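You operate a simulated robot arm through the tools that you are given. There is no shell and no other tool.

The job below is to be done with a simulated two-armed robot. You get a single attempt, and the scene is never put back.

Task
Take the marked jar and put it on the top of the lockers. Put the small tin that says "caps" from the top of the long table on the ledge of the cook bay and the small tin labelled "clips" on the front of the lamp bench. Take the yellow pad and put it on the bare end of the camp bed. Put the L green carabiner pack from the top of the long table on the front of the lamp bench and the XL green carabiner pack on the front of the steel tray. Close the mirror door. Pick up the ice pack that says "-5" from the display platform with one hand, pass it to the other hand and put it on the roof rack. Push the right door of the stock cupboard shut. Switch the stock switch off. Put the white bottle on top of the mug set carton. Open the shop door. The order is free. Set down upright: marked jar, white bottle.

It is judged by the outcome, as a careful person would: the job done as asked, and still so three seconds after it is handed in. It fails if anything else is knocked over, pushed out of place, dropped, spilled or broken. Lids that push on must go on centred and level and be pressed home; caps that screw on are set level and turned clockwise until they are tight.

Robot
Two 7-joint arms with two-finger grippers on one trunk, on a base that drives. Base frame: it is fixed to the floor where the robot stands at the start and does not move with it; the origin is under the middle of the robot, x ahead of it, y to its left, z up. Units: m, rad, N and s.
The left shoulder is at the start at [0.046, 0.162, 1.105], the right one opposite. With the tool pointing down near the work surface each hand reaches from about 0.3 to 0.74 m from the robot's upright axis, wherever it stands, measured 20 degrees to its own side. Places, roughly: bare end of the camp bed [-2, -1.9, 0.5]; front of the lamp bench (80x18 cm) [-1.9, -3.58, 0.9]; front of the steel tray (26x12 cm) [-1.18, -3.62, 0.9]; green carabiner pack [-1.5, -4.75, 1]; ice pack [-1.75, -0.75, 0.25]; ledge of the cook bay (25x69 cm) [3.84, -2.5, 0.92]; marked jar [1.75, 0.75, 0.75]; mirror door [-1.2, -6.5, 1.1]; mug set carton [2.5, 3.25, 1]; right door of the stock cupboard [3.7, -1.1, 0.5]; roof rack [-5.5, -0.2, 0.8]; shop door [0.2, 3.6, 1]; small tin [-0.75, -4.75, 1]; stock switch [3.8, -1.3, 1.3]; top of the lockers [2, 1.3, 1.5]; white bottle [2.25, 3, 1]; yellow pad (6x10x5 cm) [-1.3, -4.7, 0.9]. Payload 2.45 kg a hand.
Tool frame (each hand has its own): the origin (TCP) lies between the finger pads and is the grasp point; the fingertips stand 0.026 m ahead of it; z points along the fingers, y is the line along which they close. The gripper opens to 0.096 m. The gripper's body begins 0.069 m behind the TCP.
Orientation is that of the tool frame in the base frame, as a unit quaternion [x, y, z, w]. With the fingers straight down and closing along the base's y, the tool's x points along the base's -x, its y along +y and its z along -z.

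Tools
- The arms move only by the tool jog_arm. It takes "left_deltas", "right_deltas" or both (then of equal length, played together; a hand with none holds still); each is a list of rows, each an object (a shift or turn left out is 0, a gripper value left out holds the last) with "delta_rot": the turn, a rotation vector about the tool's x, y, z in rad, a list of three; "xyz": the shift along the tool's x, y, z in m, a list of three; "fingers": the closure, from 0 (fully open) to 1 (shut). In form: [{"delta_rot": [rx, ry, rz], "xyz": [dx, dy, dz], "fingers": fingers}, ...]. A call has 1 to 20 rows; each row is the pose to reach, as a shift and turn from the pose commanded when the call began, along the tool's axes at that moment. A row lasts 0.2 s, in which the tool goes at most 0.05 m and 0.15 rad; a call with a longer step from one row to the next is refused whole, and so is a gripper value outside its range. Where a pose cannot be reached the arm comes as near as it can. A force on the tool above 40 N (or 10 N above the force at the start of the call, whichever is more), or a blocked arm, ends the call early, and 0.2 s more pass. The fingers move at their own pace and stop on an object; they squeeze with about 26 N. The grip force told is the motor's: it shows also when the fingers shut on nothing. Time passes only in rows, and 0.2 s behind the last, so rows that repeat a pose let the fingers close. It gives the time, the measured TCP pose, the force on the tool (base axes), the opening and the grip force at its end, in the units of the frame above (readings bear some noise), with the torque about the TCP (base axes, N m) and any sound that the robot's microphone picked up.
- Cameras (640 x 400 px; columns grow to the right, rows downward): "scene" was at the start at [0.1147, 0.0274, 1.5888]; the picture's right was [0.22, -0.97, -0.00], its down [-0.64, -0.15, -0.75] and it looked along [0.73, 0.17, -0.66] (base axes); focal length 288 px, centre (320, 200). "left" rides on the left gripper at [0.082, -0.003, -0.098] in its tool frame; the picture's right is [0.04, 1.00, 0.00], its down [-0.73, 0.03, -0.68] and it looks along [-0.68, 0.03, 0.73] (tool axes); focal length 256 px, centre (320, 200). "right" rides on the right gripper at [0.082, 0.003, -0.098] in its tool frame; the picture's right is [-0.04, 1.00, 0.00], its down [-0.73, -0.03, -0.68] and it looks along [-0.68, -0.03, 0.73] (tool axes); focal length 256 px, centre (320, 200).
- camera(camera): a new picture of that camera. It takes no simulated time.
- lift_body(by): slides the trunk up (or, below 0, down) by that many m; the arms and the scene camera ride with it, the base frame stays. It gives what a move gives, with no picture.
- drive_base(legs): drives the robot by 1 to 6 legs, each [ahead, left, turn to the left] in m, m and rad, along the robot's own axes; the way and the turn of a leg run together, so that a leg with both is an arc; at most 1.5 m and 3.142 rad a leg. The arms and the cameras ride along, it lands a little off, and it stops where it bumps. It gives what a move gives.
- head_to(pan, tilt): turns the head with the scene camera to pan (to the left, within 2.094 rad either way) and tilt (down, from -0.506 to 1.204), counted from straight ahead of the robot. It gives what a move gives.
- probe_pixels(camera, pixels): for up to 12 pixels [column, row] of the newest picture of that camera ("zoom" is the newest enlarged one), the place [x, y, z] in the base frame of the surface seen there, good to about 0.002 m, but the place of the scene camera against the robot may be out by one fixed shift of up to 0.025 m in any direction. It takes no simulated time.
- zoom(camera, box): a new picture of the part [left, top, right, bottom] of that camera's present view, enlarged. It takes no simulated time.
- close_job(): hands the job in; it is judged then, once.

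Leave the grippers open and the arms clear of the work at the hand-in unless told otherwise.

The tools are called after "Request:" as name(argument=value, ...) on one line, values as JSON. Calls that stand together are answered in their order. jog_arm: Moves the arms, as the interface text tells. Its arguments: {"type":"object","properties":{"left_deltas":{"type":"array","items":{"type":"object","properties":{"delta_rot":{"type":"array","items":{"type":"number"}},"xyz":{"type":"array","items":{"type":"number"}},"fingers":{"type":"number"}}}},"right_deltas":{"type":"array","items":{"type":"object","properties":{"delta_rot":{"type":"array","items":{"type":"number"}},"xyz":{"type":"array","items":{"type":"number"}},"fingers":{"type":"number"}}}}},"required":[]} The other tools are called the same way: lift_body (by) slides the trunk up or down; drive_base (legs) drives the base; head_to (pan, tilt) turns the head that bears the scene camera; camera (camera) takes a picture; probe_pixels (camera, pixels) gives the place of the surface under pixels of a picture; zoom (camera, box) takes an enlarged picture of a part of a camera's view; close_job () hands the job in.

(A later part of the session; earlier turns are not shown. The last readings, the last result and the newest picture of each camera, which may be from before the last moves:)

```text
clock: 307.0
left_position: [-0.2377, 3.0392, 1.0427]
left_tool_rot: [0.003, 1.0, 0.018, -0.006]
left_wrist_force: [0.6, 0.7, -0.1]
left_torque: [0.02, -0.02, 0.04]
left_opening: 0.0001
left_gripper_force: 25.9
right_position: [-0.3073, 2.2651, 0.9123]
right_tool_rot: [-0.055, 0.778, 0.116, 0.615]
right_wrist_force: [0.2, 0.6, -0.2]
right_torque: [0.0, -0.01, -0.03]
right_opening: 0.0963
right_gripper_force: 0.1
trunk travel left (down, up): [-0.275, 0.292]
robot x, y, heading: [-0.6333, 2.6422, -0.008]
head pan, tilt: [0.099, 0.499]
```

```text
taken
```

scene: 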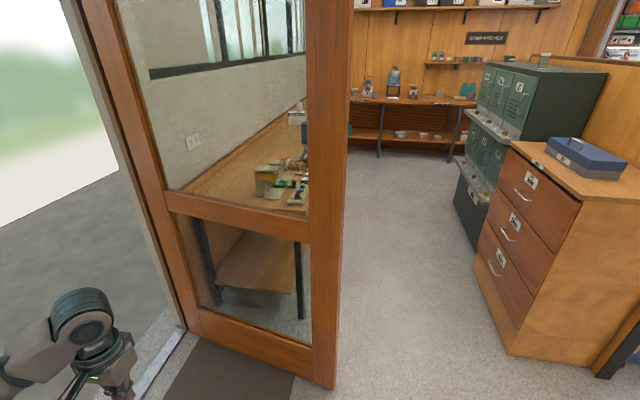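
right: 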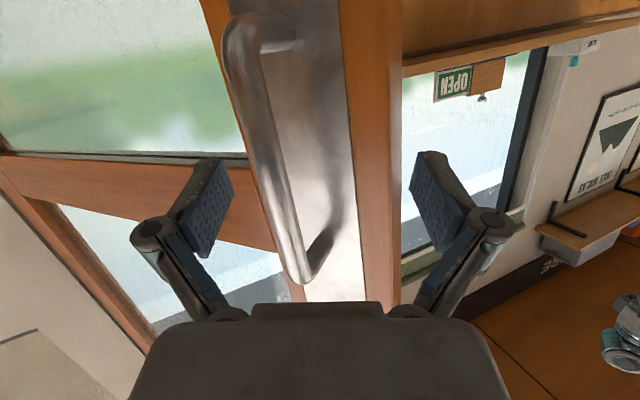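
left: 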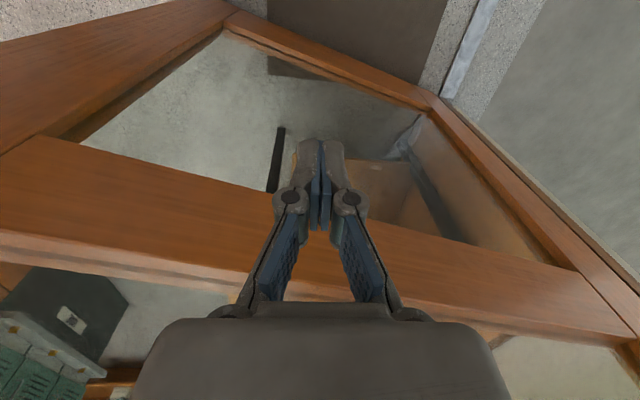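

The door stays open. Now bring both hands to normal travel postures: right hand back to pointing down, left hand opened and moved in.

Request:
jog_arm(right_deltas=[{"xyz": [-0.02, 0.012, 0.007], "delta_rot": [0, 0.135, 0]}, {"xyz": [-0.04, 0.024, 0.015], "delta_rot": [0, 0.27, 0]}, {"xyz": [-0.06, 0.036, 0.022], "delta_rot": [0, 0.405, 0]}, {"xyz": [-0.08, 0.048, 0.03], "delta_rot": [0, 0.54, 0]}, {"xyz": [-0.1, 0.06, 0.037], "delta_rot": [0, 0.675, 0]}, {"xyz": [-0.12, 0.07, 0.044], "delta_rot": [0, 0.81, 0]}, {"xyz": [-0.14, 0.082, 0.052], "delta_rot": [0, 0.945, 0]}, {"xyz": [-0.16, 0.094, 0.06], "delta_rot": [0, 1.08, 0]}, {"xyz": [-0.18, 0.106, 0.067], "delta_rot": [0, 1.215, 0]}, {"xyz": [-0.199, 0.117, 0.0737], "delta_rot": [0, 1.35, 0]}], left_deltas=[{"fingers": 0.5}, {"fingers": 0}, {"xyz": [0, -0.04, -0.02]}, {"xyz": [0, -0.08, -0.04]}, {"xyz": [0, -0.12, -0.06]}, {"xyz": [0, -0.12, -0.06]}, {"xyz": [0, -0.12, -0.06]}, {"xyz": [0, -0.12, -0.06]}, {"xyz": [0, -0.12, -0.06]}, {"xyz": [0, -0.12, -0.06]}])

```text
clock: 309.2
left_position: [-0.2399, 2.9156, 1.0986]
left_tool_rot: [0.004, 1.0, 0.017, -0.007]
left_wrist_force: [-0.2, -0.4, 0.2]
left_torque: [-0.05, 0.02, -0.01]
left_opening: 0.0959
left_gripper_force: 0.0
right_position: [-0.2161, 2.3858, 1.1032]
right_tool_rot: [-0.114, 0.992, 0.055, -0.008]
right_wrist_force: [-1.1, 0.4, 1.1]
right_torque: [-0.03, 0.0, -0.01]
right_opening: 0.096
right_gripper_force: 0.1
right hand out of reach, approached as far as the arm can: row 1, 2, 3, 4, 5
trunk travel left (down, up): [-0.275, 0.292]
robot x, y, heading: [-0.6308, 2.6479, -0.002]
head pan, tilt: [0.099, 0.499]
```

Straighten the right hand; then drive diagonally to the passage and through it back to the main room.

Request:
jog_arm(right_deltas=[{"delta_rot": [0.055, 0, 0.118]}, {"delta_rot": [0.11, 0, 0.235]}, {"delta_rot": [0.11, 0, 0.235]}])

Request:
drive_base(legs=[[0, 0, -0.85], [0.91, 0, 0], [0, 0, -0.72], [1.0, 0, 0], [0.75, 0, 0]])

Request:
head_to(pan=-0.9, tilt=0.45)

Request:
camera(camera="scene")

```text
clock: 310.0
left_position: [-0.2397, 2.9162, 1.0976]
left_tool_rot: [0.003, 1.0, 0.017, -0.005]
left_wrist_force: [0.4, 0.4, -0.5]
left_torque: [-0.02, -0.02, -0.01]
left_opening: 0.0961
left_gripper_force: 0.0
right_position: [-0.2178, 2.3868, 1.1033]
right_tool_rot: [0.002, 1.0, 0.0, -0.007]
right_wrist_force: [-0.5, -0.4, 0.6]
right_torque: [-0.01, -0.01, 0.0]
right_opening: 0.0957
right_gripper_force: 0.0
trunk travel left (down, up): [-0.275, 0.292]
robot x, y, heading: [-0.6302, 2.6405, -0.01]
head pan, tilt: [0.099, 0.499]
```

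```text
clock: 327.4
left_position: [0.2496, -0.2017, 1.0984]
left_tool_rot: [0.705, 0.709, 0.017, 0.009]
left_wrist_force: [-0.5, -0.8, -0.3]
left_torque: [0.02, 0.0, 0.0]
left_opening: 0.0959
left_gripper_force: 0.3
right_position: [-0.2816, -0.2297, 1.1036]
right_tool_rot: [0.704, 0.71, 0.005, -0.004]
right_wrist_force: [0.0, -0.1, -0.1]
right_torque: [-0.02, -0.01, -0.02]
right_opening: 0.0957
right_gripper_force: 0.1
trunk travel left (down, up): [-0.275, 0.292]
robot x, y, heading: [-0.0288, 0.1857, -1.568]
head pan, tilt: [0.099, 0.499]
```

```text
clock: 328.6
left_position: [0.2488, -0.1987, 1.0989]
left_tool_rot: [0.705, 0.709, 0.016, 0.009]
left_wrist_force: [0.2, 0.5, 0.2]
left_torque: [0.06, 0.04, 0.0]
left_opening: 0.0962
left_gripper_force: 0.0
right_position: [-0.2822, -0.2257, 1.1043]
right_tool_rot: [0.705, 0.709, 0.003, -0.002]
right_wrist_force: [0.8, -0.2, -0.1]
right_torque: [0.01, 0.04, -0.01]
right_opening: 0.096
right_gripper_force: 0.1
trunk travel left (down, up): [-0.275, 0.292]
robot x, y, heading: [-0.0273, 0.1887, -1.569]
head pan, tilt: [-0.901, 0.45]
```

```text
taken
```

scene: 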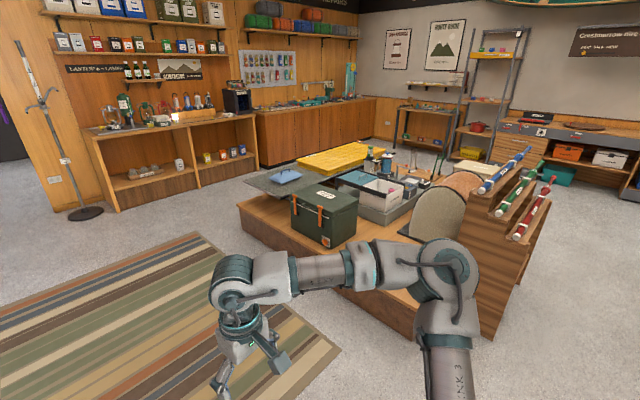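

I probe the platform and nearby items to plan the approach.

Request:
probe_pixels(camera="scene", pixels=[[240, 215], [290, 245], [325, 200], [250, 182], [285, 177], [345, 157], [440, 215], [495, 300], [510, 215], [405, 325], [330, 350], [370, 190]])

Request:
zoom(camera="scene", box=[230, 130, 470, 260])

```text
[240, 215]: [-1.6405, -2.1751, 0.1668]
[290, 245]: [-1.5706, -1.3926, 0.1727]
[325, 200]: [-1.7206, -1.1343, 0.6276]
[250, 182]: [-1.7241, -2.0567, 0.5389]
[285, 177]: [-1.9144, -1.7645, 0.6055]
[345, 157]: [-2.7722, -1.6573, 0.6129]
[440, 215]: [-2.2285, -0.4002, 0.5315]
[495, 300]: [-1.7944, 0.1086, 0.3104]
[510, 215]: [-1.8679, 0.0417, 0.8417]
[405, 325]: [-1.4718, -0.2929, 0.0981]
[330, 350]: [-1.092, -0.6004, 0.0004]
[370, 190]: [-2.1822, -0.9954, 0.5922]
```

```text
2.67 times, centred on (350, 195) of scene
```

zoom: 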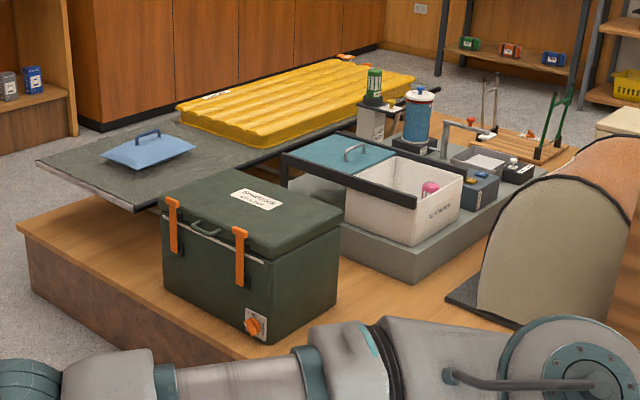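

Camp bed: grey, bare at the near end with a blue lid-like item; yellow mattress at the far end. Ice packs are near (−1.75, −0.75) low on the platform. I drive to face the platform.

Request:
drive_base(legs=[[0.95, 0, 0], [0, 0, -1.571], [0.7, 0, 0]])

Request:
head_to(pan=0.0, tilt=0.6)

Request:
camera(camera="scene")

```text
clock: 340.8
left_position: [-1.1138, -1.0031, 1.0996]
left_tool_rot: [1.0, 0.002, 0.005, 0.017]
left_wrist_force: [-0.7, 0.2, 0.1]
left_torque: [-0.02, 0.0, -0.02]
left_opening: 0.0959
left_gripper_force: 0.1
right_position: [-1.1397, -0.472, 1.1052]
right_tool_rot: [1.0, 0.003, 0.004, 0.0]
right_wrist_force: [0.0, 0.4, 0.2]
right_torque: [-0.02, -0.02, -0.01]
right_opening: 0.096
right_gripper_force: 0.0
trunk travel left (down, up): [-0.275, 0.292]
robot x, y, heading: [-0.7268, -0.728, -3.143]
head pan, tilt: [-0.901, 0.45]
```

```text
clock: 342.0
left_position: [-1.1114, -1.0039, 1.1019]
left_tool_rot: [1.0, 0.002, 0.003, 0.017]
left_wrist_force: [0.6, -1.3, -0.3]
left_torque: [-0.02, -0.04, 0.01]
left_opening: 0.096
left_gripper_force: 0.1
right_position: [-1.138, -0.4728, 1.106]
right_tool_rot: [1.0, 0.003, 0.003, 0.001]
right_wrist_force: [0.0, -0.4, 0.0]
right_torque: [-0.03, -0.02, -0.04]
right_opening: 0.0961
right_gripper_force: 0.0
trunk travel left (down, up): [-0.275, 0.292]
robot x, y, heading: [-0.7269, -0.7254, -3.142]
head pan, tilt: [0.0, 0.6]
```

```text
taken
```

scene: 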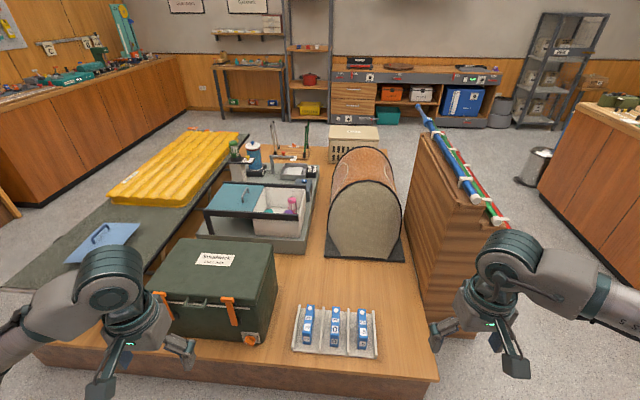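

Three ice packs in a tray at (335,330). Zoom to read them.

Request:
zoom(camera="scene", box=[285, 295, 385, 365])

Request:
probe_pixels(camera="scene", pixels=[[309, 326], [335, 328], [363, 330], [320, 345], [295, 350], [376, 355], [250, 340], [410, 350], [437, 376], [310, 310], [336, 313]])

Request:
camera(camera="right")

```text
5.71 times, centred on (335, 330) of scene
```

zoom: 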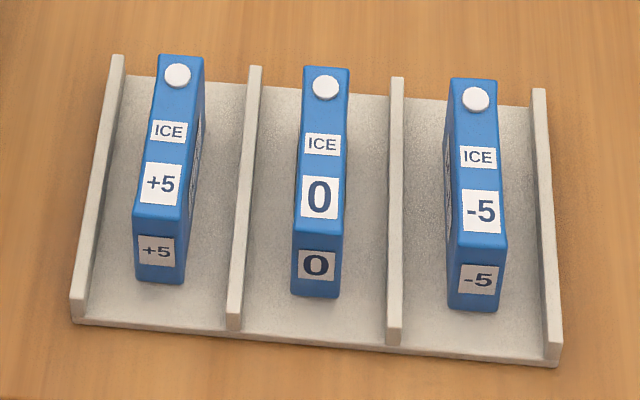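

```text
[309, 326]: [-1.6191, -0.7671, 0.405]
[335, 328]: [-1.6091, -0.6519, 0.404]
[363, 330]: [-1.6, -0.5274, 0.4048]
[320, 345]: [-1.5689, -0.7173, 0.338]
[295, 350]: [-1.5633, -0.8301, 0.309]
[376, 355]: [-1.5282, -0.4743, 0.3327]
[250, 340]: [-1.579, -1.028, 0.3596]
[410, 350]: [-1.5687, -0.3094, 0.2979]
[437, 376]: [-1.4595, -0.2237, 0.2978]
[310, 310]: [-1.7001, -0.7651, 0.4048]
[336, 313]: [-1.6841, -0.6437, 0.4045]
```

```text
taken
```

right: 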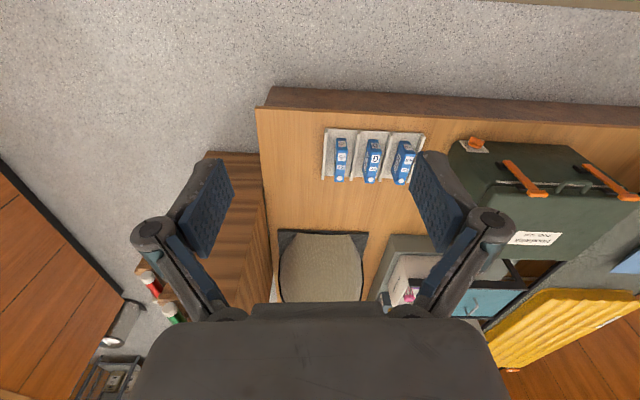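

The "−5" pack is the rightmost (≈(−1.63, −0.53), top z 0.405). The pass should work with both hands pointing down, turned 90° so each holds one end. I test that pose in the free air: turn the right hand −90° and the left +90°, bringing them closer together.

Request:
jog_arm(right_deltas=[{"xyz": [-0.01, 0.015, 0], "delta_rot": [0, 0, -0.14]}, {"xyz": [-0.02, 0.03, 0], "delta_rot": [0, 0, -0.28]}, {"xyz": [-0.03, 0.045, 0], "delta_rot": [0, 0, -0.42]}, {"xyz": [-0.04, 0.06, 0], "delta_rot": [0, 0, -0.56]}, {"xyz": [-0.05, 0.075, 0], "delta_rot": [0, 0, -0.7]}, {"xyz": [-0.05, 0.09, 0], "delta_rot": [0, 0, -0.84]}, {"xyz": [-0.05, 0.105, 0], "delta_rot": [0, 0, -0.98]}, {"xyz": [-0.05, 0.12, 0], "delta_rot": [0, 0, -1.12]}, {"xyz": [-0.05, 0.135, 0], "delta_rot": [0, 0, -1.26]}, {"xyz": [-0.05, 0.15, 0], "delta_rot": [0, 0, -1.4]}, {"xyz": [-0.05, 0.16, 0], "delta_rot": [0, 0, -1.5]}, {"xyz": [-0.05, 0.16, 0], "delta_rot": [0, 0, -1.571]}], left_deltas=[{"xyz": [-0.01, -0.015, 0], "delta_rot": [0, 0, 0.14]}, {"xyz": [-0.02, -0.03, 0], "delta_rot": [0, 0, 0.28]}, {"xyz": [-0.03, -0.045, 0], "delta_rot": [0, 0, 0.42]}, {"xyz": [-0.04, -0.06, 0], "delta_rot": [0, 0, 0.56]}, {"xyz": [-0.05, -0.075, 0], "delta_rot": [0, 0, 0.7]}, {"xyz": [-0.06, -0.09, 0], "delta_rot": [0, 0, 0.84]}, {"xyz": [-0.07, -0.105, 0], "delta_rot": [0, 0, 0.98]}, {"xyz": [-0.08, -0.12, 0], "delta_rot": [0, 0, 1.12]}, {"xyz": [-0.08, -0.135, 0], "delta_rot": [0, 0, 1.26]}, {"xyz": [-0.08, -0.15, 0], "delta_rot": [0, 0, 1.4]}, {"xyz": [-0.08, -0.16, 0], "delta_rot": [0, 0, 1.5]}, {"xyz": [-0.08, -0.16, 0], "delta_rot": [0, 0, 1.571]}])

Request:
camera(camera="scene")

```text
clock: 344.6
left_position: [-1.1903, -0.8439, 1.096]
left_tool_rot: [0.708, -0.706, 0.015, 0.01]
left_wrist_force: [-0.3, 0.8, -0.2]
left_torque: [-0.02, 0.0, 0.02]
left_opening: 0.0961
left_gripper_force: 0.1
right_position: [-1.0473, -0.6382, 1.0872]
right_tool_rot: [0.714, 0.701, -0.001, -0.001]
right_wrist_force: [0.2, -0.2, 0.3]
right_torque: [-0.01, 0.01, -0.04]
right_opening: 0.096
right_gripper_force: 0.1
right hand out of reach, approached as far as the arm can: row 8, 9, 10, 11, 12
trunk travel left (down, up): [-0.275, 0.292]
robot x, y, heading: [-0.7272, -0.726, -3.142]
head pan, tilt: [0.0, 0.6]
```

```text
taken
```

scene: 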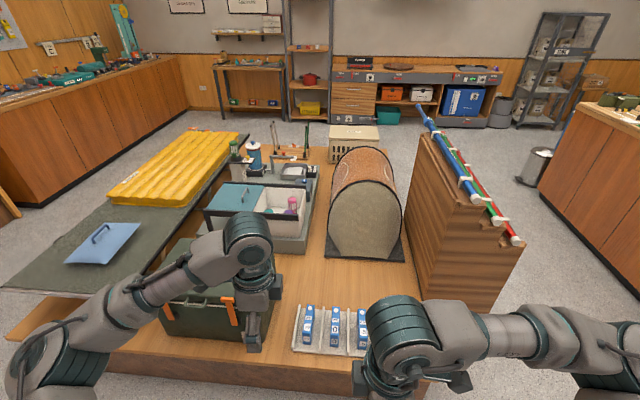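

Both can turn 90°. Plan: right hand takes the pack near its near end, turns it so that its far end points left, and the left hand takes that end. Undo the right turn, raise the left hand a bit.

Request:
jog_arm(right_deltas=[{"xyz": [0, -0.01, 0], "delta_rot": [0, 0, 0.14]}, {"xyz": [0.01, -0.02, 0], "delta_rot": [0, 0, 0.28]}, {"xyz": [0.02, -0.03, 0], "delta_rot": [0, 0, 0.42]}, {"xyz": [0.03, -0.04, 0], "delta_rot": [0, 0, 0.56]}, {"xyz": [0.05, -0.05, 0], "delta_rot": [0, 0, 0.7]}, {"xyz": [0.07, -0.06, 0], "delta_rot": [0, 0, 0.84]}, {"xyz": [0.09, -0.07, 0], "delta_rot": [0, 0, 0.98]}, {"xyz": [0.11, -0.08, 0], "delta_rot": [0, 0, 1.12]}, {"xyz": [0.12, -0.09, 0], "delta_rot": [0, 0, 1.26]}, {"xyz": [0.12, -0.1, 0], "delta_rot": [0, 0, 1.4]}, {"xyz": [0.12, -0.1, 0], "delta_rot": [0, 0, 1.5]}, {"xyz": [0.12, -0.1, 0], "delta_rot": [0, 0, 1.571]}], left_deltas=[{"xyz": [0.01, 0, -0.02]}, {"xyz": [0.02, 0, -0.04]}, {"xyz": [0.03, 0, -0.06]}, {"xyz": [0.04, 0, -0.08]}, {"xyz": [0.05, 0, -0.1]}, {"xyz": [0.06, 0, -0.12]}, {"xyz": [0.06, 0, -0.12]}, {"xyz": [0.06, 0, -0.12]}, {"xyz": [0.06, 0, -0.12]}, {"xyz": [0.06, 0, -0.12]}, {"xyz": [0.06, 0, -0.12]}, {"xyz": [0.06, 0, -0.12]}])

```text
clock: 347.2
left_position: [-1.1929, -0.9016, 1.2181]
left_tool_rot: [0.708, -0.706, 0.014, 0.01]
left_wrist_force: [0.7, -0.5, 0.3]
left_torque: [0.0, -0.01, -0.01]
left_opening: 0.096
left_gripper_force: 0.1
right_position: [-1.1454, -0.516, 1.0895]
right_tool_rot: [1.0, 0.002, 0.004, 0.001]
right_wrist_force: [-0.6, -0.2, -1.0]
right_torque: [0.01, 0.0, 0.03]
right_opening: 0.0962
right_gripper_force: 0.1
trunk travel left (down, up): [-0.275, 0.292]
robot x, y, heading: [-0.7254, -0.7281, -3.139]
head pan, tilt: [0.0, 0.6]
```

Drive ahead 0.33 m to the platform, then lower the trunk.

Request:
drive_base(legs=[[0.32, 0, 0]])

Request:
lift_body(by=-0.25)

Request:
camera(camera="right")

```text
clock: 349.3
left_position: [-1.5138, -0.8943, 1.2178]
left_tool_rot: [-0.703, 0.711, -0.014, -0.011]
left_wrist_force: [0.4, 0.4, 0.3]
left_torque: [0.02, -0.01, -0.04]
left_opening: 0.0957
left_gripper_force: 0.1
right_position: [-1.4619, -0.511, 1.0913]
right_tool_rot: [1.0, -0.004, 0.003, 0.001]
right_wrist_force: [0.5, 0.0, -0.2]
right_torque: [0.01, -0.06, 0.0]
right_opening: 0.096
right_gripper_force: 0.1
trunk travel left (down, up): [-0.275, 0.292]
robot x, y, heading: [-1.0451, -0.7247, 3.132]
head pan, tilt: [0.0, 0.6]
```

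```text
clock: 351.9
left_position: [-1.5102, -0.8943, 0.9699]
left_tool_rot: [-0.703, 0.711, -0.012, -0.013]
left_wrist_force: [-0.1, 0.1, -0.1]
left_torque: [0.01, -0.02, 0.02]
left_opening: 0.096
left_gripper_force: 0.0
right_position: [-1.4583, -0.51, 0.8429]
right_tool_rot: [1.0, -0.003, 0.001, 0.001]
right_wrist_force: [0.5, 0.7, 0.1]
right_torque: [0.0, -0.01, -0.01]
right_opening: 0.096
right_gripper_force: 0.1
trunk travel left (down, up): [-0.025, 0.542]
robot x, y, heading: [-1.0488, -0.7228, 3.132]
head pan, tilt: [0.0, 0.6]
```

```text
taken
```

right: 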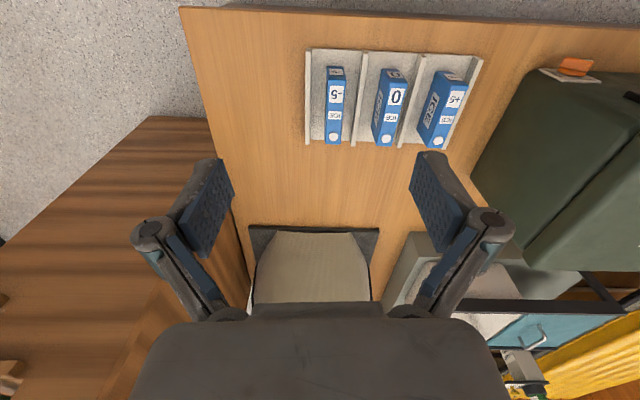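

The −5 pack is at (334,105). Probe its ends and the tray walls.

Request:
probe_pixels(camera="right", pixels=[[335, 70], [336, 80], [334, 140], [327, 110], [343, 110], [335, 95], [308, 100], [360, 100], [318, 120], [350, 120], [335, 125], [270, 100]])

Request:
zoom(camera="right", box=[290, 40, 420, 160])

```text
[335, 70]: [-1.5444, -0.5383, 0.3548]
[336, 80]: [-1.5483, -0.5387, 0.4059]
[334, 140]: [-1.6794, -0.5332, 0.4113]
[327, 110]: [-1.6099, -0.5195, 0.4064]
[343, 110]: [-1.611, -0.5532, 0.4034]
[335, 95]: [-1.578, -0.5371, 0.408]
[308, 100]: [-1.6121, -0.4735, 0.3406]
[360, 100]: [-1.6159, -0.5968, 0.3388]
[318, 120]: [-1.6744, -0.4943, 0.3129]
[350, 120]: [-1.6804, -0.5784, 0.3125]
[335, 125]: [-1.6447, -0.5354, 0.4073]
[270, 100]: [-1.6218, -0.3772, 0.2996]
```

```text
3.33 times, centred on (355, 100) of right
```

zoom: 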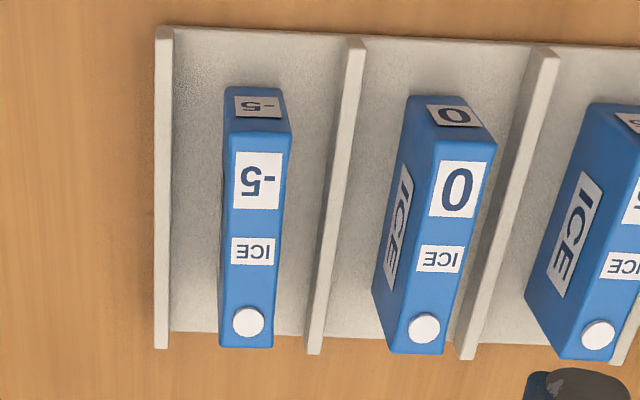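

Pack: x −1.544…−1.685, y centre −0.5365, thickness 3.7 cm, top z 0.407. I move above its near end (x −1.58) with fingers partly closed, stopping at z≈0.46.

Request:
jog_arm(right_deltas=[{"xyz": [-0.04, 0.009, 0.01], "fingers": 0.25}, {"xyz": [-0.08, 0.018, 0.03]}, {"xyz": [-0.115, 0.025, 0.06]}, {"xyz": [-0.122, 0.027, 0.105]}, {"xyz": [-0.122, 0.027, 0.15]}, {"xyz": [-0.122, 0.027, 0.195]}, {"xyz": [-0.122, 0.027, 0.24]}, {"xyz": [-0.122, 0.027, 0.285]}, {"xyz": [-0.122, 0.027, 0.33]}, {"xyz": [-0.122, 0.027, 0.37]}])

Request:
camera(camera="right")

```text
clock: 354.1
left_position: [-1.5122, -0.8946, 0.9687]
left_tool_rot: [-0.703, 0.711, -0.014, -0.012]
left_wrist_force: [-0.4, 0.1, 0.9]
left_torque: [0.01, -0.04, 0.03]
left_opening: 0.0958
left_gripper_force: 0.1
right_position: [-1.5793, -0.5333, 0.4719]
right_tool_rot: [1.0, -0.004, 0.002, 0.002]
right_wrist_force: [-0.7, 0.3, 1.0]
right_torque: [0.01, -0.01, 0.01]
right_opening: 0.072
right_gripper_force: 0.0
trunk travel left (down, up): [-0.025, 0.542]
robot x, y, heading: [-1.0472, -0.7254, 3.132]
head pan, tilt: [0.0, 0.6]
```

```text
taken
```

right: 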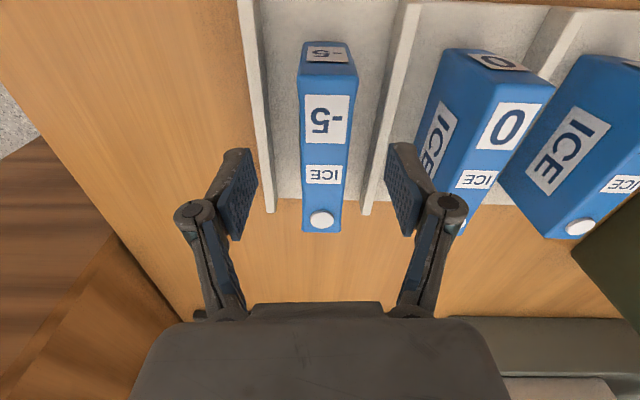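

Centred. Descend 10 cm and close.

Request:
jog_arm(right_deltas=[{"xyz": [0, 0.003, 0.035]}, {"xyz": [0, 0.003, 0.07]}, {"xyz": [0, 0.003, 0.095]}, {"xyz": [0, 0.003, 0.1]}, {"xyz": [0, 0.003, 0.1], "fingers": 0.5}, {"xyz": [0, 0.003, 0.1], "fingers": 0.8}, {"xyz": [0, 0.003, 0.1], "fingers": 0.9}, {"xyz": [0, 0.003, 0.1], "fingers": 0.9}])

```text
clock: 355.9
left_position: [-1.5117, -0.8939, 0.9682]
left_tool_rot: [-0.704, 0.71, -0.013, -0.011]
left_wrist_force: [-0.6, 0.0, -0.2]
left_torque: [0.04, 0.0, -0.02]
left_opening: 0.0959
left_gripper_force: 0.0
right_position: [-1.5752, -0.5314, 0.3792]
right_tool_rot: [1.0, -0.003, 0.002, 0.001]
right_wrist_force: [-0.9, 1.3, 3.1]
right_torque: [0.09, 0.09, -0.15]
right_opening: 0.0399
right_gripper_force: 26.0
right hand out of reach, approached as far as the arm can: row 3, 4, 5, 6, 7, 8
trunk travel left (down, up): [-0.025, 0.542]
robot x, y, heading: [-1.0422, -0.7231, 3.127]
head pan, tilt: [0.0, 0.6]
```

Gripped (4.0 cm). Lift with the arm 8 cm, then look.

Request:
jog_arm(right_deltas=[{"xyz": [0, 0, -0.02]}, {"xyz": [0, 0, -0.05]}, {"xyz": [0, 0, -0.09]}, {"xyz": [0, 0, -0.13]}, {"xyz": [0, 0, -0.17]}])

Request:
camera(camera="right")

```text
clock: 357.1
left_position: [-1.511, -0.8952, 0.9684]
left_tool_rot: [-0.703, 0.711, -0.013, -0.012]
left_wrist_force: [0.6, 0.3, 0.6]
left_torque: [-0.04, 0.02, -0.03]
left_opening: 0.0956
left_gripper_force: 0.1
right_position: [-1.5728, -0.5298, 0.5512]
right_tool_rot: [1.0, -0.004, 0.002, 0.001]
right_wrist_force: [0.0, 0.5, -3.6]
right_torque: [-0.03, -0.14, 0.04]
right_opening: 0.0396
right_gripper_force: 25.7
trunk travel left (down, up): [-0.025, 0.542]
robot x, y, heading: [-1.0468, -0.7255, 3.129]
head pan, tilt: [0.0, 0.6]
```

```text
taken
```

right: 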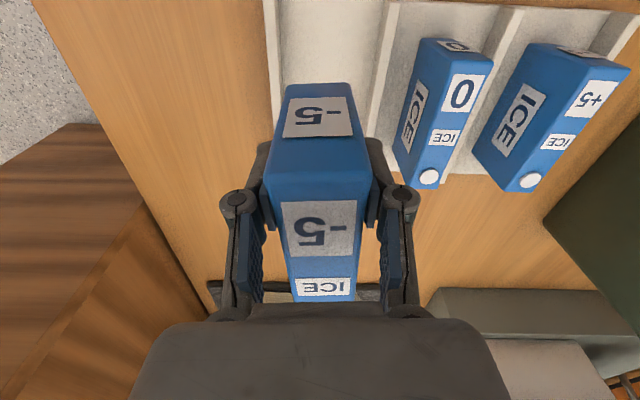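

The "−5" pack is in the right hand. I raise the trunk and back away 0.4 m for the pass.

Request:
lift_body(by=0.25)

Request:
drive_base(legs=[[-0.4, 0, 0]])

Request:
jog_arm(right_deltas=[{"xyz": [0.04, 0, -0.02]}, {"xyz": [0.08, 0.0, -0.05]}, {"xyz": [0.12, 0, -0.09]}, {"xyz": [0.15, 0.0, -0.13]}, {"xyz": [0.15, 0, -0.17]}, {"xyz": [0.15, 0, -0.21]}])

```text
clock: 359.7
left_position: [-1.5124, -0.8937, 1.2196]
left_tool_rot: [-0.703, 0.711, -0.014, -0.01]
left_wrist_force: [0.7, -0.2, -0.3]
left_torque: [0.01, -0.01, 0.06]
left_opening: 0.0962
left_gripper_force: 0.1
right_position: [-1.5854, -0.5304, 0.8386]
right_tool_rot: [0.999, -0.004, -0.038, 0.001]
right_wrist_force: [0.7, 0.4, -4.7]
right_torque: [0.0, -0.2, 0.01]
right_opening: 0.0397
right_gripper_force: 26.5
trunk travel left (down, up): [-0.275, 0.292]
robot x, y, heading: [-1.0485, -0.7254, 3.137]
head pan, tilt: [0.0, 0.6]
```

```text
clock: 362.1
left_position: [-1.1241, -0.8923, 1.2185]
left_tool_rot: [-0.697, 0.716, -0.014, -0.011]
left_wrist_force: [0.2, 0.3, -0.2]
left_torque: [-0.04, 0.02, -0.02]
left_opening: 0.096
left_gripper_force: 0.2
right_position: [-1.1903, -0.5286, 0.8394]
right_tool_rot: [0.999, -0.013, -0.039, 0.0]
right_wrist_force: [-0.1, -0.3, -4.1]
right_torque: [0.03, -0.18, -0.02]
right_opening: 0.0397
right_gripper_force: 26.1
trunk travel left (down, up): [-0.275, 0.292]
robot x, y, heading: [-0.6519, -0.7349, 3.113]
head pan, tilt: [0.0, 0.6]
```

```text
refused: row 3 steps farther than a row can; nothing moved
```

Row too long; retry with short rows, combining the −90° turn, pulling in and raising.

Request:
jog_arm(right_deltas=[{"xyz": [0.013, 0.008, -0.013], "delta_rot": [0, 0, -0.131]}, {"xyz": [0.027, 0.017, -0.027], "delta_rot": [0, 0, -0.262]}, {"xyz": [0.04, 0.025, -0.04], "delta_rot": [0, 0, -0.393]}, {"xyz": [0.053, 0.033, -0.053], "delta_rot": [0, 0, -0.524]}, {"xyz": [0.067, 0.042, -0.067], "delta_rot": [0, 0, -0.655]}, {"xyz": [0.08, 0.05, -0.08], "delta_rot": [0, 0, -0.786]}, {"xyz": [0.093, 0.058, -0.093], "delta_rot": [0, 0, -0.917]}, {"xyz": [0.107, 0.067, -0.107], "delta_rot": [0, 0, -1.048]}, {"xyz": [0.12, 0.075, -0.12], "delta_rot": [0, 0, -1.179]}, {"xyz": [0.133, 0.083, -0.133], "delta_rot": [0, 0, -1.31]}, {"xyz": [0.147, 0.092, -0.147], "delta_rot": [0, 0, -1.441]}, {"xyz": [0.16, 0.1, -0.16], "delta_rot": [0, 0, -1.571]}])

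Request:
camera(camera="scene")

Request:
camera(camera="right")

```text
clock: 364.7
left_position: [-1.1171, -0.8934, 1.2227]
left_tool_rot: [-0.697, 0.716, -0.012, -0.014]
left_wrist_force: [-0.6, -0.2, 0.0]
left_torque: [0.0, -0.01, 0.01]
left_opening: 0.0957
left_gripper_force: 0.1
right_position: [-0.9912, -0.6465, 0.9867]
right_tool_rot: [0.719, 0.694, -0.031, -0.031]
right_wrist_force: [0.5, 0.5, -4.3]
right_torque: [0.19, 0.0, 0.01]
right_opening: 0.0396
right_gripper_force: 25.9
right hand out of reach, approached as far as the arm can: row 11, 12
trunk travel left (down, up): [-0.275, 0.292]
robot x, y, heading: [-0.6572, -0.7364, 3.11]
head pan, tilt: [0.0, 0.6]
```

```text
taken
```

scene: 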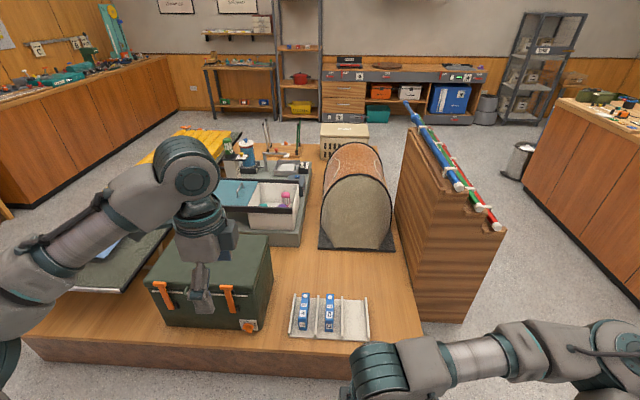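

```text
taken
```

right: 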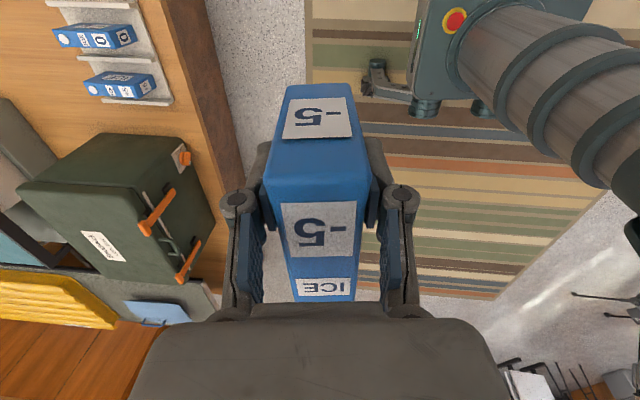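

The pack's free end now points to my left (y −0.61…−0.755, z 0.92–1.015). The left hand will approach from the left, pointing right and 60° over from vertical. First to a waiting point 12 cm off.

Request:
jog_arm(left_deltas=[{"xyz": [-0.009, -0.015, 0.025], "delta_rot": [0, -0.131, 0]}, {"xyz": [-0.019, -0.031, 0.05], "delta_rot": [0, -0.262, 0]}, {"xyz": [-0.028, -0.046, 0.075], "delta_rot": [0, -0.393, 0]}, {"xyz": [-0.037, -0.062, 0.1], "delta_rot": [0, -0.524, 0]}, {"xyz": [-0.047, -0.077, 0.125], "delta_rot": [0, -0.655, 0]}, {"xyz": [-0.056, -0.093, 0.15], "delta_rot": [0, -0.786, 0]}, {"xyz": [-0.065, -0.108, 0.175], "delta_rot": [0, -0.917, 0]}, {"xyz": [-0.0745, -0.1235, 0.2], "delta_rot": [0, -1.047, 0]}, {"xyz": [-0.0745, -0.1235, 0.2], "delta_rot": [0, -1.047, 0]}])

Request:
head_to(pan=0.0, tilt=1.1)

Request:
camera(camera="scene")

Request:
camera(camera="left")

```text
clock: 366.7
left_position: [-0.9929, -0.8309, 1.0197]
left_tool_rot: [-0.609, 0.627, 0.339, 0.348]
left_wrist_force: [0.0, -0.1, 0.0]
left_torque: [-0.01, -0.02, 0.02]
left_opening: 0.0959
left_gripper_force: 0.1
right_position: [-0.9933, -0.6461, 0.9853]
right_tool_rot: [0.719, 0.694, -0.029, -0.031]
right_wrist_force: [-1.0, 0.2, -4.1]
right_torque: [0.19, 0.01, -0.01]
right_opening: 0.0398
right_gripper_force: 25.7
trunk travel left (down, up): [-0.275, 0.292]
robot x, y, heading: [-0.6556, -0.7348, 3.111]
head pan, tilt: [0.0, 0.6]
```

```text
clock: 367.7
left_position: [-0.9923, -0.8317, 1.0195]
left_tool_rot: [-0.61, 0.627, 0.338, 0.347]
left_wrist_force: [0.0, 0.2, -0.3]
left_torque: [-0.02, 0.0, 0.04]
left_opening: 0.0958
left_gripper_force: 0.1
right_position: [-0.9926, -0.6468, 0.9856]
right_tool_rot: [0.719, 0.693, -0.031, -0.031]
right_wrist_force: [0.2, 0.0, -3.9]
right_torque: [0.18, -0.03, -0.01]
right_opening: 0.0396
right_gripper_force: 25.7
trunk travel left (down, up): [-0.275, 0.292]
robot x, y, heading: [-0.656, -0.7314, 3.115]
head pan, tilt: [0.0, 1.1]
```

```text
taken
```

scene: 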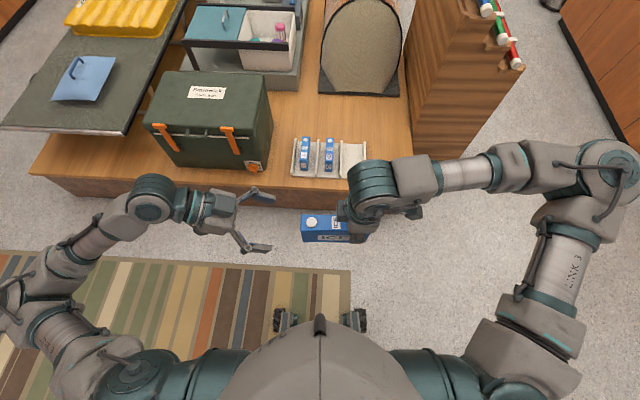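

```text
taken
```

left: 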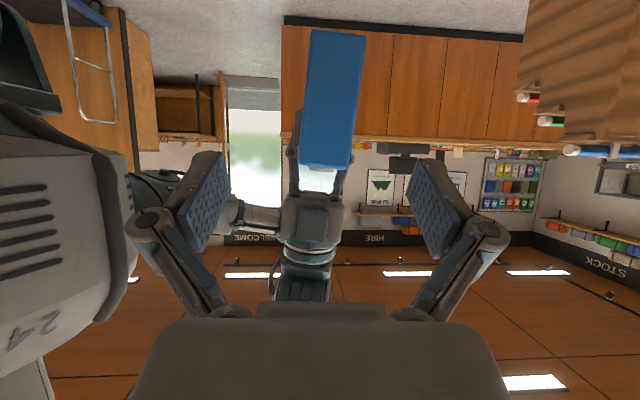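

Aligned. Advance the left hand 12 cm so its fingers straddle the pack's free end.

Request:
jog_arm(left_deltas=[{"xyz": [-0.002, 0.002, 0.03]}, {"xyz": [-0.004, 0.003, 0.06]}, {"xyz": [-0.005, 0.0045, 0.09]}, {"xyz": [-0.0067, 0.0045, 0.117]}, {"xyz": [-0.0067, 0.0045, 0.117]}])

Request:
camera(camera="left")

Request:
camera(camera="scene")

```text
clock: 368.9
left_position: [-0.9958, -0.7258, 0.9631]
left_tool_rot: [-0.61, 0.627, 0.338, 0.347]
left_wrist_force: [0.3, 0.6, 0.1]
left_torque: [-0.02, 0.02, -0.01]
left_opening: 0.0961
left_gripper_force: 0.1
right_position: [-0.992, -0.6464, 0.9868]
right_tool_rot: [0.719, 0.693, -0.031, -0.031]
right_wrist_force: [-0.3, 0.0, -5.0]
right_torque: [0.21, -0.03, -0.01]
right_opening: 0.0396
right_gripper_force: 25.8
trunk travel left (down, up): [-0.275, 0.292]
robot x, y, heading: [-0.6599, -0.7313, 3.114]
head pan, tilt: [0.0, 1.1]
```

```text
taken
```

left: 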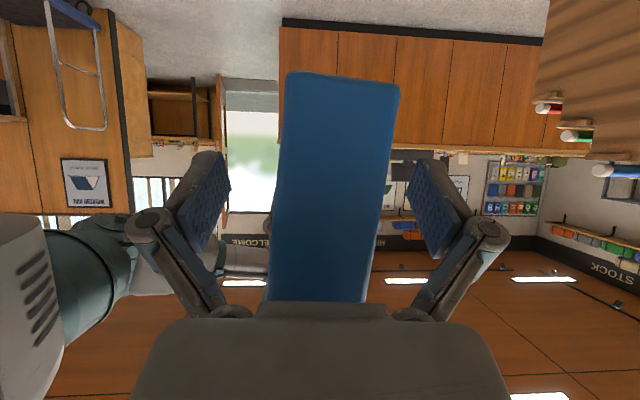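

```text
taken
```

scene: 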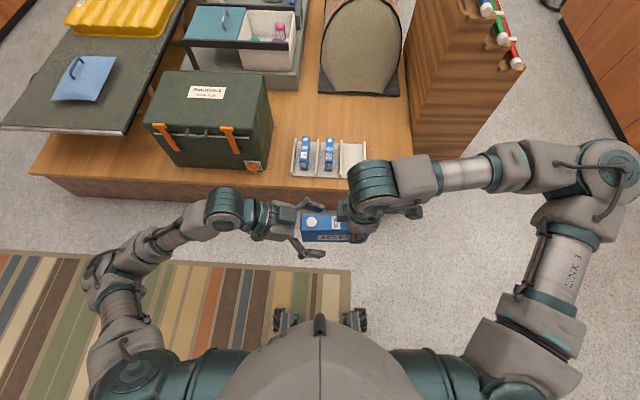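

The pack is between the left fingers. Close the left hand.

Request:
jog_arm(left_deltas=[{"fingers": 0.3}, {"fingers": 0.5}, {"fingers": 0.7}, {"fingers": 0.9}, {"fingers": 0.9}, {"fingers": 0.9}])

```text
clock: 370.3
left_position: [-0.9965, -0.7269, 0.9634]
left_tool_rot: [-0.612, 0.626, 0.339, 0.344]
left_wrist_force: [-19.5, -3.5, -4.7]
left_torque: [-0.28, 1.08, 1.2]
left_opening: 0.0408
left_gripper_force: 25.9
right_position: [-0.9921, -0.6455, 0.9855]
right_tool_rot: [0.719, 0.694, -0.029, -0.031]
right_wrist_force: [19.7, 2.6, 3.1]
right_torque: [-0.15, -1.51, 0.42]
right_opening: 0.0398
right_gripper_force: 26.0
trunk travel left (down, up): [-0.275, 0.292]
robot x, y, heading: [-0.6568, -0.7276, 3.113]
head pan, tilt: [0.0, 1.1]
```

Both hands hold it (left 0.0408, 26 N). Release the right hand and lift it up off the pack.

Request:
jog_arm(right_deltas=[{"fingers": 0.4}, {"fingers": 0.1}, {"fingers": 0.0}, {"fingers": 0.0}, {"xyz": [0, 0, -0.03]}, {"xyz": [0, 0, -0.06]}, {"xyz": [0.03, 0, -0.09]}, {"xyz": [0.06, 0, -0.11]}, {"xyz": [0.09, 0, -0.12]}])

Request:
camera(camera="left")

Request:
camera(camera="scene")

```text
clock: 372.3
left_position: [-0.9948, -0.7247, 0.9614]
left_tool_rot: [-0.61, 0.627, 0.338, 0.347]
left_wrist_force: [0.1, 0.5, -0.3]
left_torque: [-0.17, -0.02, 0.02]
left_opening: 0.0398
left_gripper_force: 26.1
right_position: [-0.9449, -0.5813, 1.1125]
right_tool_rot: [0.717, 0.696, -0.029, -0.03]
right_wrist_force: [0.4, -0.8, 0.3]
right_torque: [0.0, 0.01, 0.0]
right_opening: 0.0958
right_gripper_force: 0.2
right hand out of reach, approached as far as the arm can: row 6, 7, 8, 9
trunk travel left (down, up): [-0.275, 0.292]
robot x, y, heading: [-0.6577, -0.7367, 3.115]
head pan, tilt: [0.0, 1.1]
```

```text
taken
```

left: 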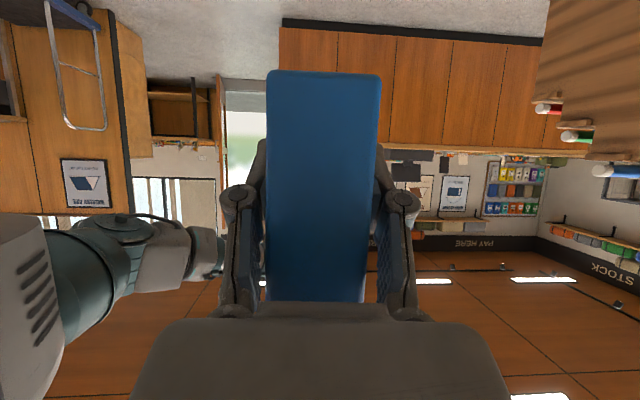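

```text
taken
```

scene: 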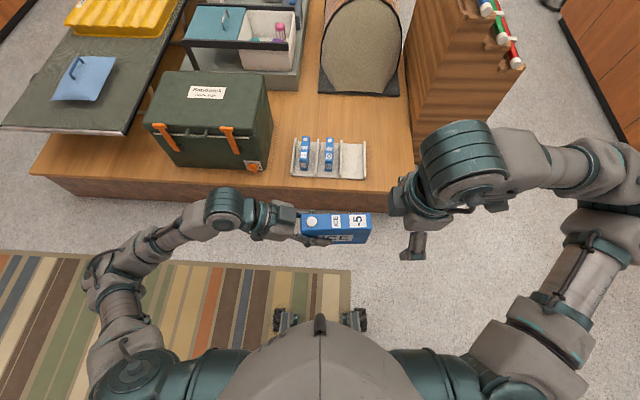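

The pass is done: the left hand holds the pack alone. I bring the right hand back to its normal orientation for travel.

Request:
jog_arm(right_deltas=[{"xyz": [0.01, 0.0, 0], "delta_rot": [0, 0, 0.14]}, {"xyz": [0.02, 0.0, 0], "delta_rot": [0, 0, 0.28]}, {"xyz": [0.03, 0.0, 0], "delta_rot": [0, 0, 0.42]}, {"xyz": [0.04, -0.01, 0], "delta_rot": [0, 0, 0.56]}, {"xyz": [0.05, -0.02, 0], "delta_rot": [0, 0, 0.7]}, {"xyz": [0.05, -0.03, 0], "delta_rot": [0, 0, 0.84]}, {"xyz": [0.05, -0.04, 0], "delta_rot": [0, 0, 0.98]}, {"xyz": [0.05, -0.05, 0], "delta_rot": [0, 0, 1.12]}, {"xyz": [0.05, -0.05, 0], "delta_rot": [0, 0, 1.26]}, {"xyz": [0.05, -0.05, 0], "delta_rot": [0, 0, 1.4]}, {"xyz": [0.05, -0.05, 0], "delta_rot": [0, 0, 1.5]}, {"xyz": [0.05, -0.05, 0], "delta_rot": [0, 0, 1.571]}])

Request:
head_to(pan=-0.5, tilt=0.45)

Request:
camera(camera="scene")

```text
clock: 374.9
left_position: [-0.9944, -0.726, 0.964]
left_tool_rot: [-0.61, 0.627, 0.339, 0.347]
left_wrist_force: [-0.1, -0.4, 0.3]
left_torque: [-0.14, -0.01, 0.01]
left_opening: 0.0399
left_gripper_force: 26.4
right_position: [-0.9941, -0.5305, 1.1149]
right_tool_rot: [0.999, -0.014, -0.041, 0.0]
right_wrist_force: [0.0, -0.8, 0.3]
right_torque: [-0.02, 0.04, 0.01]
right_opening: 0.0962
right_gripper_force: 0.0
trunk travel left (down, up): [-0.275, 0.292]
robot x, y, heading: [-0.6532, -0.7341, 3.114]
head pan, tilt: [0.0, 1.1]
```

```text
clock: 375.9
left_position: [-0.995, -0.7264, 0.9627]
left_tool_rot: [-0.609, 0.627, 0.338, 0.348]
left_wrist_force: [-0.3, -0.2, -0.5]
left_torque: [-0.16, 0.03, 0.0]
left_opening: 0.0395
left_gripper_force: 25.8
right_position: [-0.9937, -0.5299, 1.1131]
right_tool_rot: [0.999, -0.014, -0.042, 0.0]
right_wrist_force: [0.1, -0.2, 0.5]
right_torque: [-0.03, 0.01, -0.02]
right_opening: 0.0958
right_gripper_force: 0.1
trunk travel left (down, up): [-0.275, 0.292]
robot x, y, heading: [-0.6548, -0.7343, 3.114]
head pan, tilt: [-0.499, 0.45]
```

```text
taken
```

scene: 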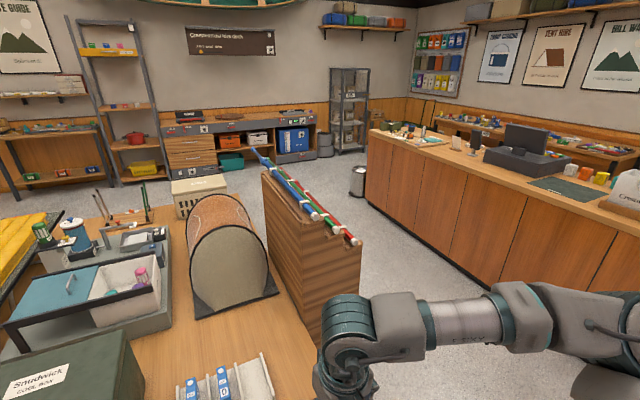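

Probe the aisle edges and the roof-rack unit at (240,135).

Request:
probe_pixels(camera="scene", pixels=[[360, 245], [325, 345], [300, 185], [450, 255], [600, 330], [357, 195], [370, 145], [188, 130], [240, 125], [295, 118], [230, 150], [345, 150]])

Request:
zoom(camera="scene", box=[150, 90, 350, 200])

```text
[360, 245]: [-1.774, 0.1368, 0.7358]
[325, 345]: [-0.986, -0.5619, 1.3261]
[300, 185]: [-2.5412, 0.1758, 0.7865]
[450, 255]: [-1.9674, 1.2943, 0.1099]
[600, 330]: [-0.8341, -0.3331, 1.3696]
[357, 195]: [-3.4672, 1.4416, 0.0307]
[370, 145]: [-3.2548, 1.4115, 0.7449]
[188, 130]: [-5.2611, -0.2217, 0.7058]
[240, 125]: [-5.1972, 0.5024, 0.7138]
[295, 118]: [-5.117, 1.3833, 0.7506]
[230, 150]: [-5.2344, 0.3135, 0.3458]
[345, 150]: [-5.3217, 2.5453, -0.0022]
```

```text
3.20 times, centred on (250, 145) of scene
```

zoom: 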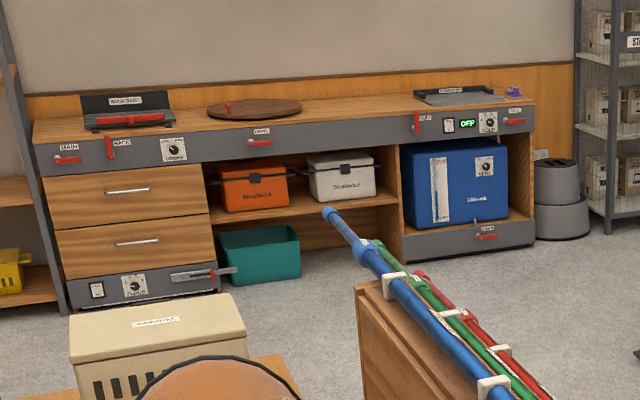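

The roof rack is the black rack on the left end of the far unit (x≈−5.5, y≈−0.2). Route: up to y≈0.72, then along the aisle (y 0.2…1.29) in −x.

Request:
drive_base(legs=[[0, 0, -1.545], [1.45, 0, 0], [0, 0, 1.571]])

Request:
head_to(pan=0.0, tilt=0.4)

Request:
camera(camera="scene")

```text
clock: 390.7
left_position: [-0.9835, 0.7099, 0.9633]
left_tool_rot: [-0.618, 0.62, 0.343, 0.343]
left_wrist_force: [-0.7, -0.4, -1.1]
left_torque: [-0.14, -0.01, 0.0]
left_opening: 0.0397
left_gripper_force: 25.7
right_position: [-0.9869, 0.9038, 1.1129]
right_tool_rot: [0.999, 0.0, -0.041, 0.0]
right_wrist_force: [0.7, 0.3, 0.4]
right_torque: [0.01, 0.0, 0.0]
right_opening: 0.0961
right_gripper_force: 0.1
trunk travel left (down, up): [-0.275, 0.292]
robot x, y, heading: [-0.6405, 0.7098, 3.141]
head pan, tilt: [-0.499, 0.45]
```

```text
clock: 391.6
left_position: [-0.9806, 0.7096, 0.9647]
left_tool_rot: [-0.618, 0.62, 0.343, 0.342]
left_wrist_force: [-1.1, -0.7, 0.2]
left_torque: [-0.16, -0.01, 0.03]
left_opening: 0.0396
left_gripper_force: 25.6
right_position: [-0.9841, 0.9048, 1.1133]
right_tool_rot: [0.999, 0.0, -0.041, 0.001]
right_wrist_force: [0.3, -1.0, 1.2]
right_torque: [0.01, 0.01, 0.04]
right_opening: 0.0959
right_gripper_force: 0.0
trunk travel left (down, up): [-0.275, 0.292]
robot x, y, heading: [-0.6409, 0.7117, 3.136]
head pan, tilt: [0.0, 0.4]
```

```text
taken
```

scene: 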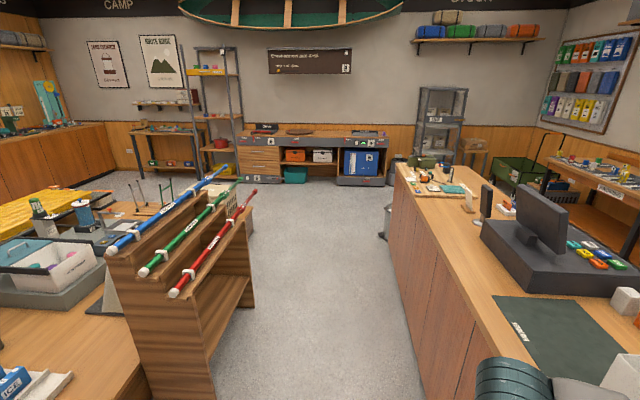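

I check how close the right elbow is to the counter's goods.

Request:
probe_pixels(camera="scene", pixels=[[510, 380], [570, 390], [470, 350], [620, 360], [625, 300], [430, 330], [240, 330], [230, 190], [555, 345]])

Request:
head_to(pan=-1.0, tilt=0.8)

Request:
camera(camera="scene")

```text
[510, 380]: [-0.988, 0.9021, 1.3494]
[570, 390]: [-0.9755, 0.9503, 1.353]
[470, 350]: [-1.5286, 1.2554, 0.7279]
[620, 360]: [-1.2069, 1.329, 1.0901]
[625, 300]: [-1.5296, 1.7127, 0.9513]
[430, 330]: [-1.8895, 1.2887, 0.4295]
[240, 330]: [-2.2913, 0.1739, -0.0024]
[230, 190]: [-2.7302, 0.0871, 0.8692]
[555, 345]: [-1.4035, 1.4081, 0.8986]
```

```text
clock: 392.9
left_position: [-0.9807, 0.7091, 0.9632]
left_tool_rot: [-0.617, 0.62, 0.343, 0.342]
left_wrist_force: [-0.1, -0.7, -0.2]
left_torque: [-0.14, -0.01, 0.01]
left_opening: 0.0397
left_gripper_force: 25.8
right_position: [-0.9843, 0.905, 1.1145]
right_tool_rot: [0.999, 0.001, -0.041, 0.002]
right_wrist_force: [0.5, 0.1, 0.5]
right_torque: [0.02, 0.0, -0.01]
right_opening: 0.096
right_gripper_force: 0.1
trunk travel left (down, up): [-0.275, 0.292]
robot x, y, heading: [-0.6441, 0.7107, 3.141]
head pan, tilt: [-1.0, 0.799]
```

```text
taken
```

scene: 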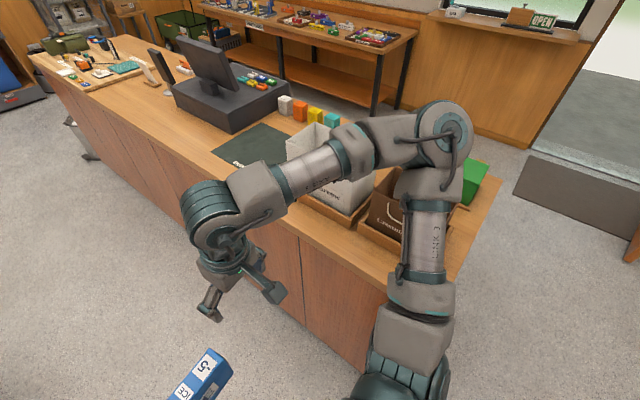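

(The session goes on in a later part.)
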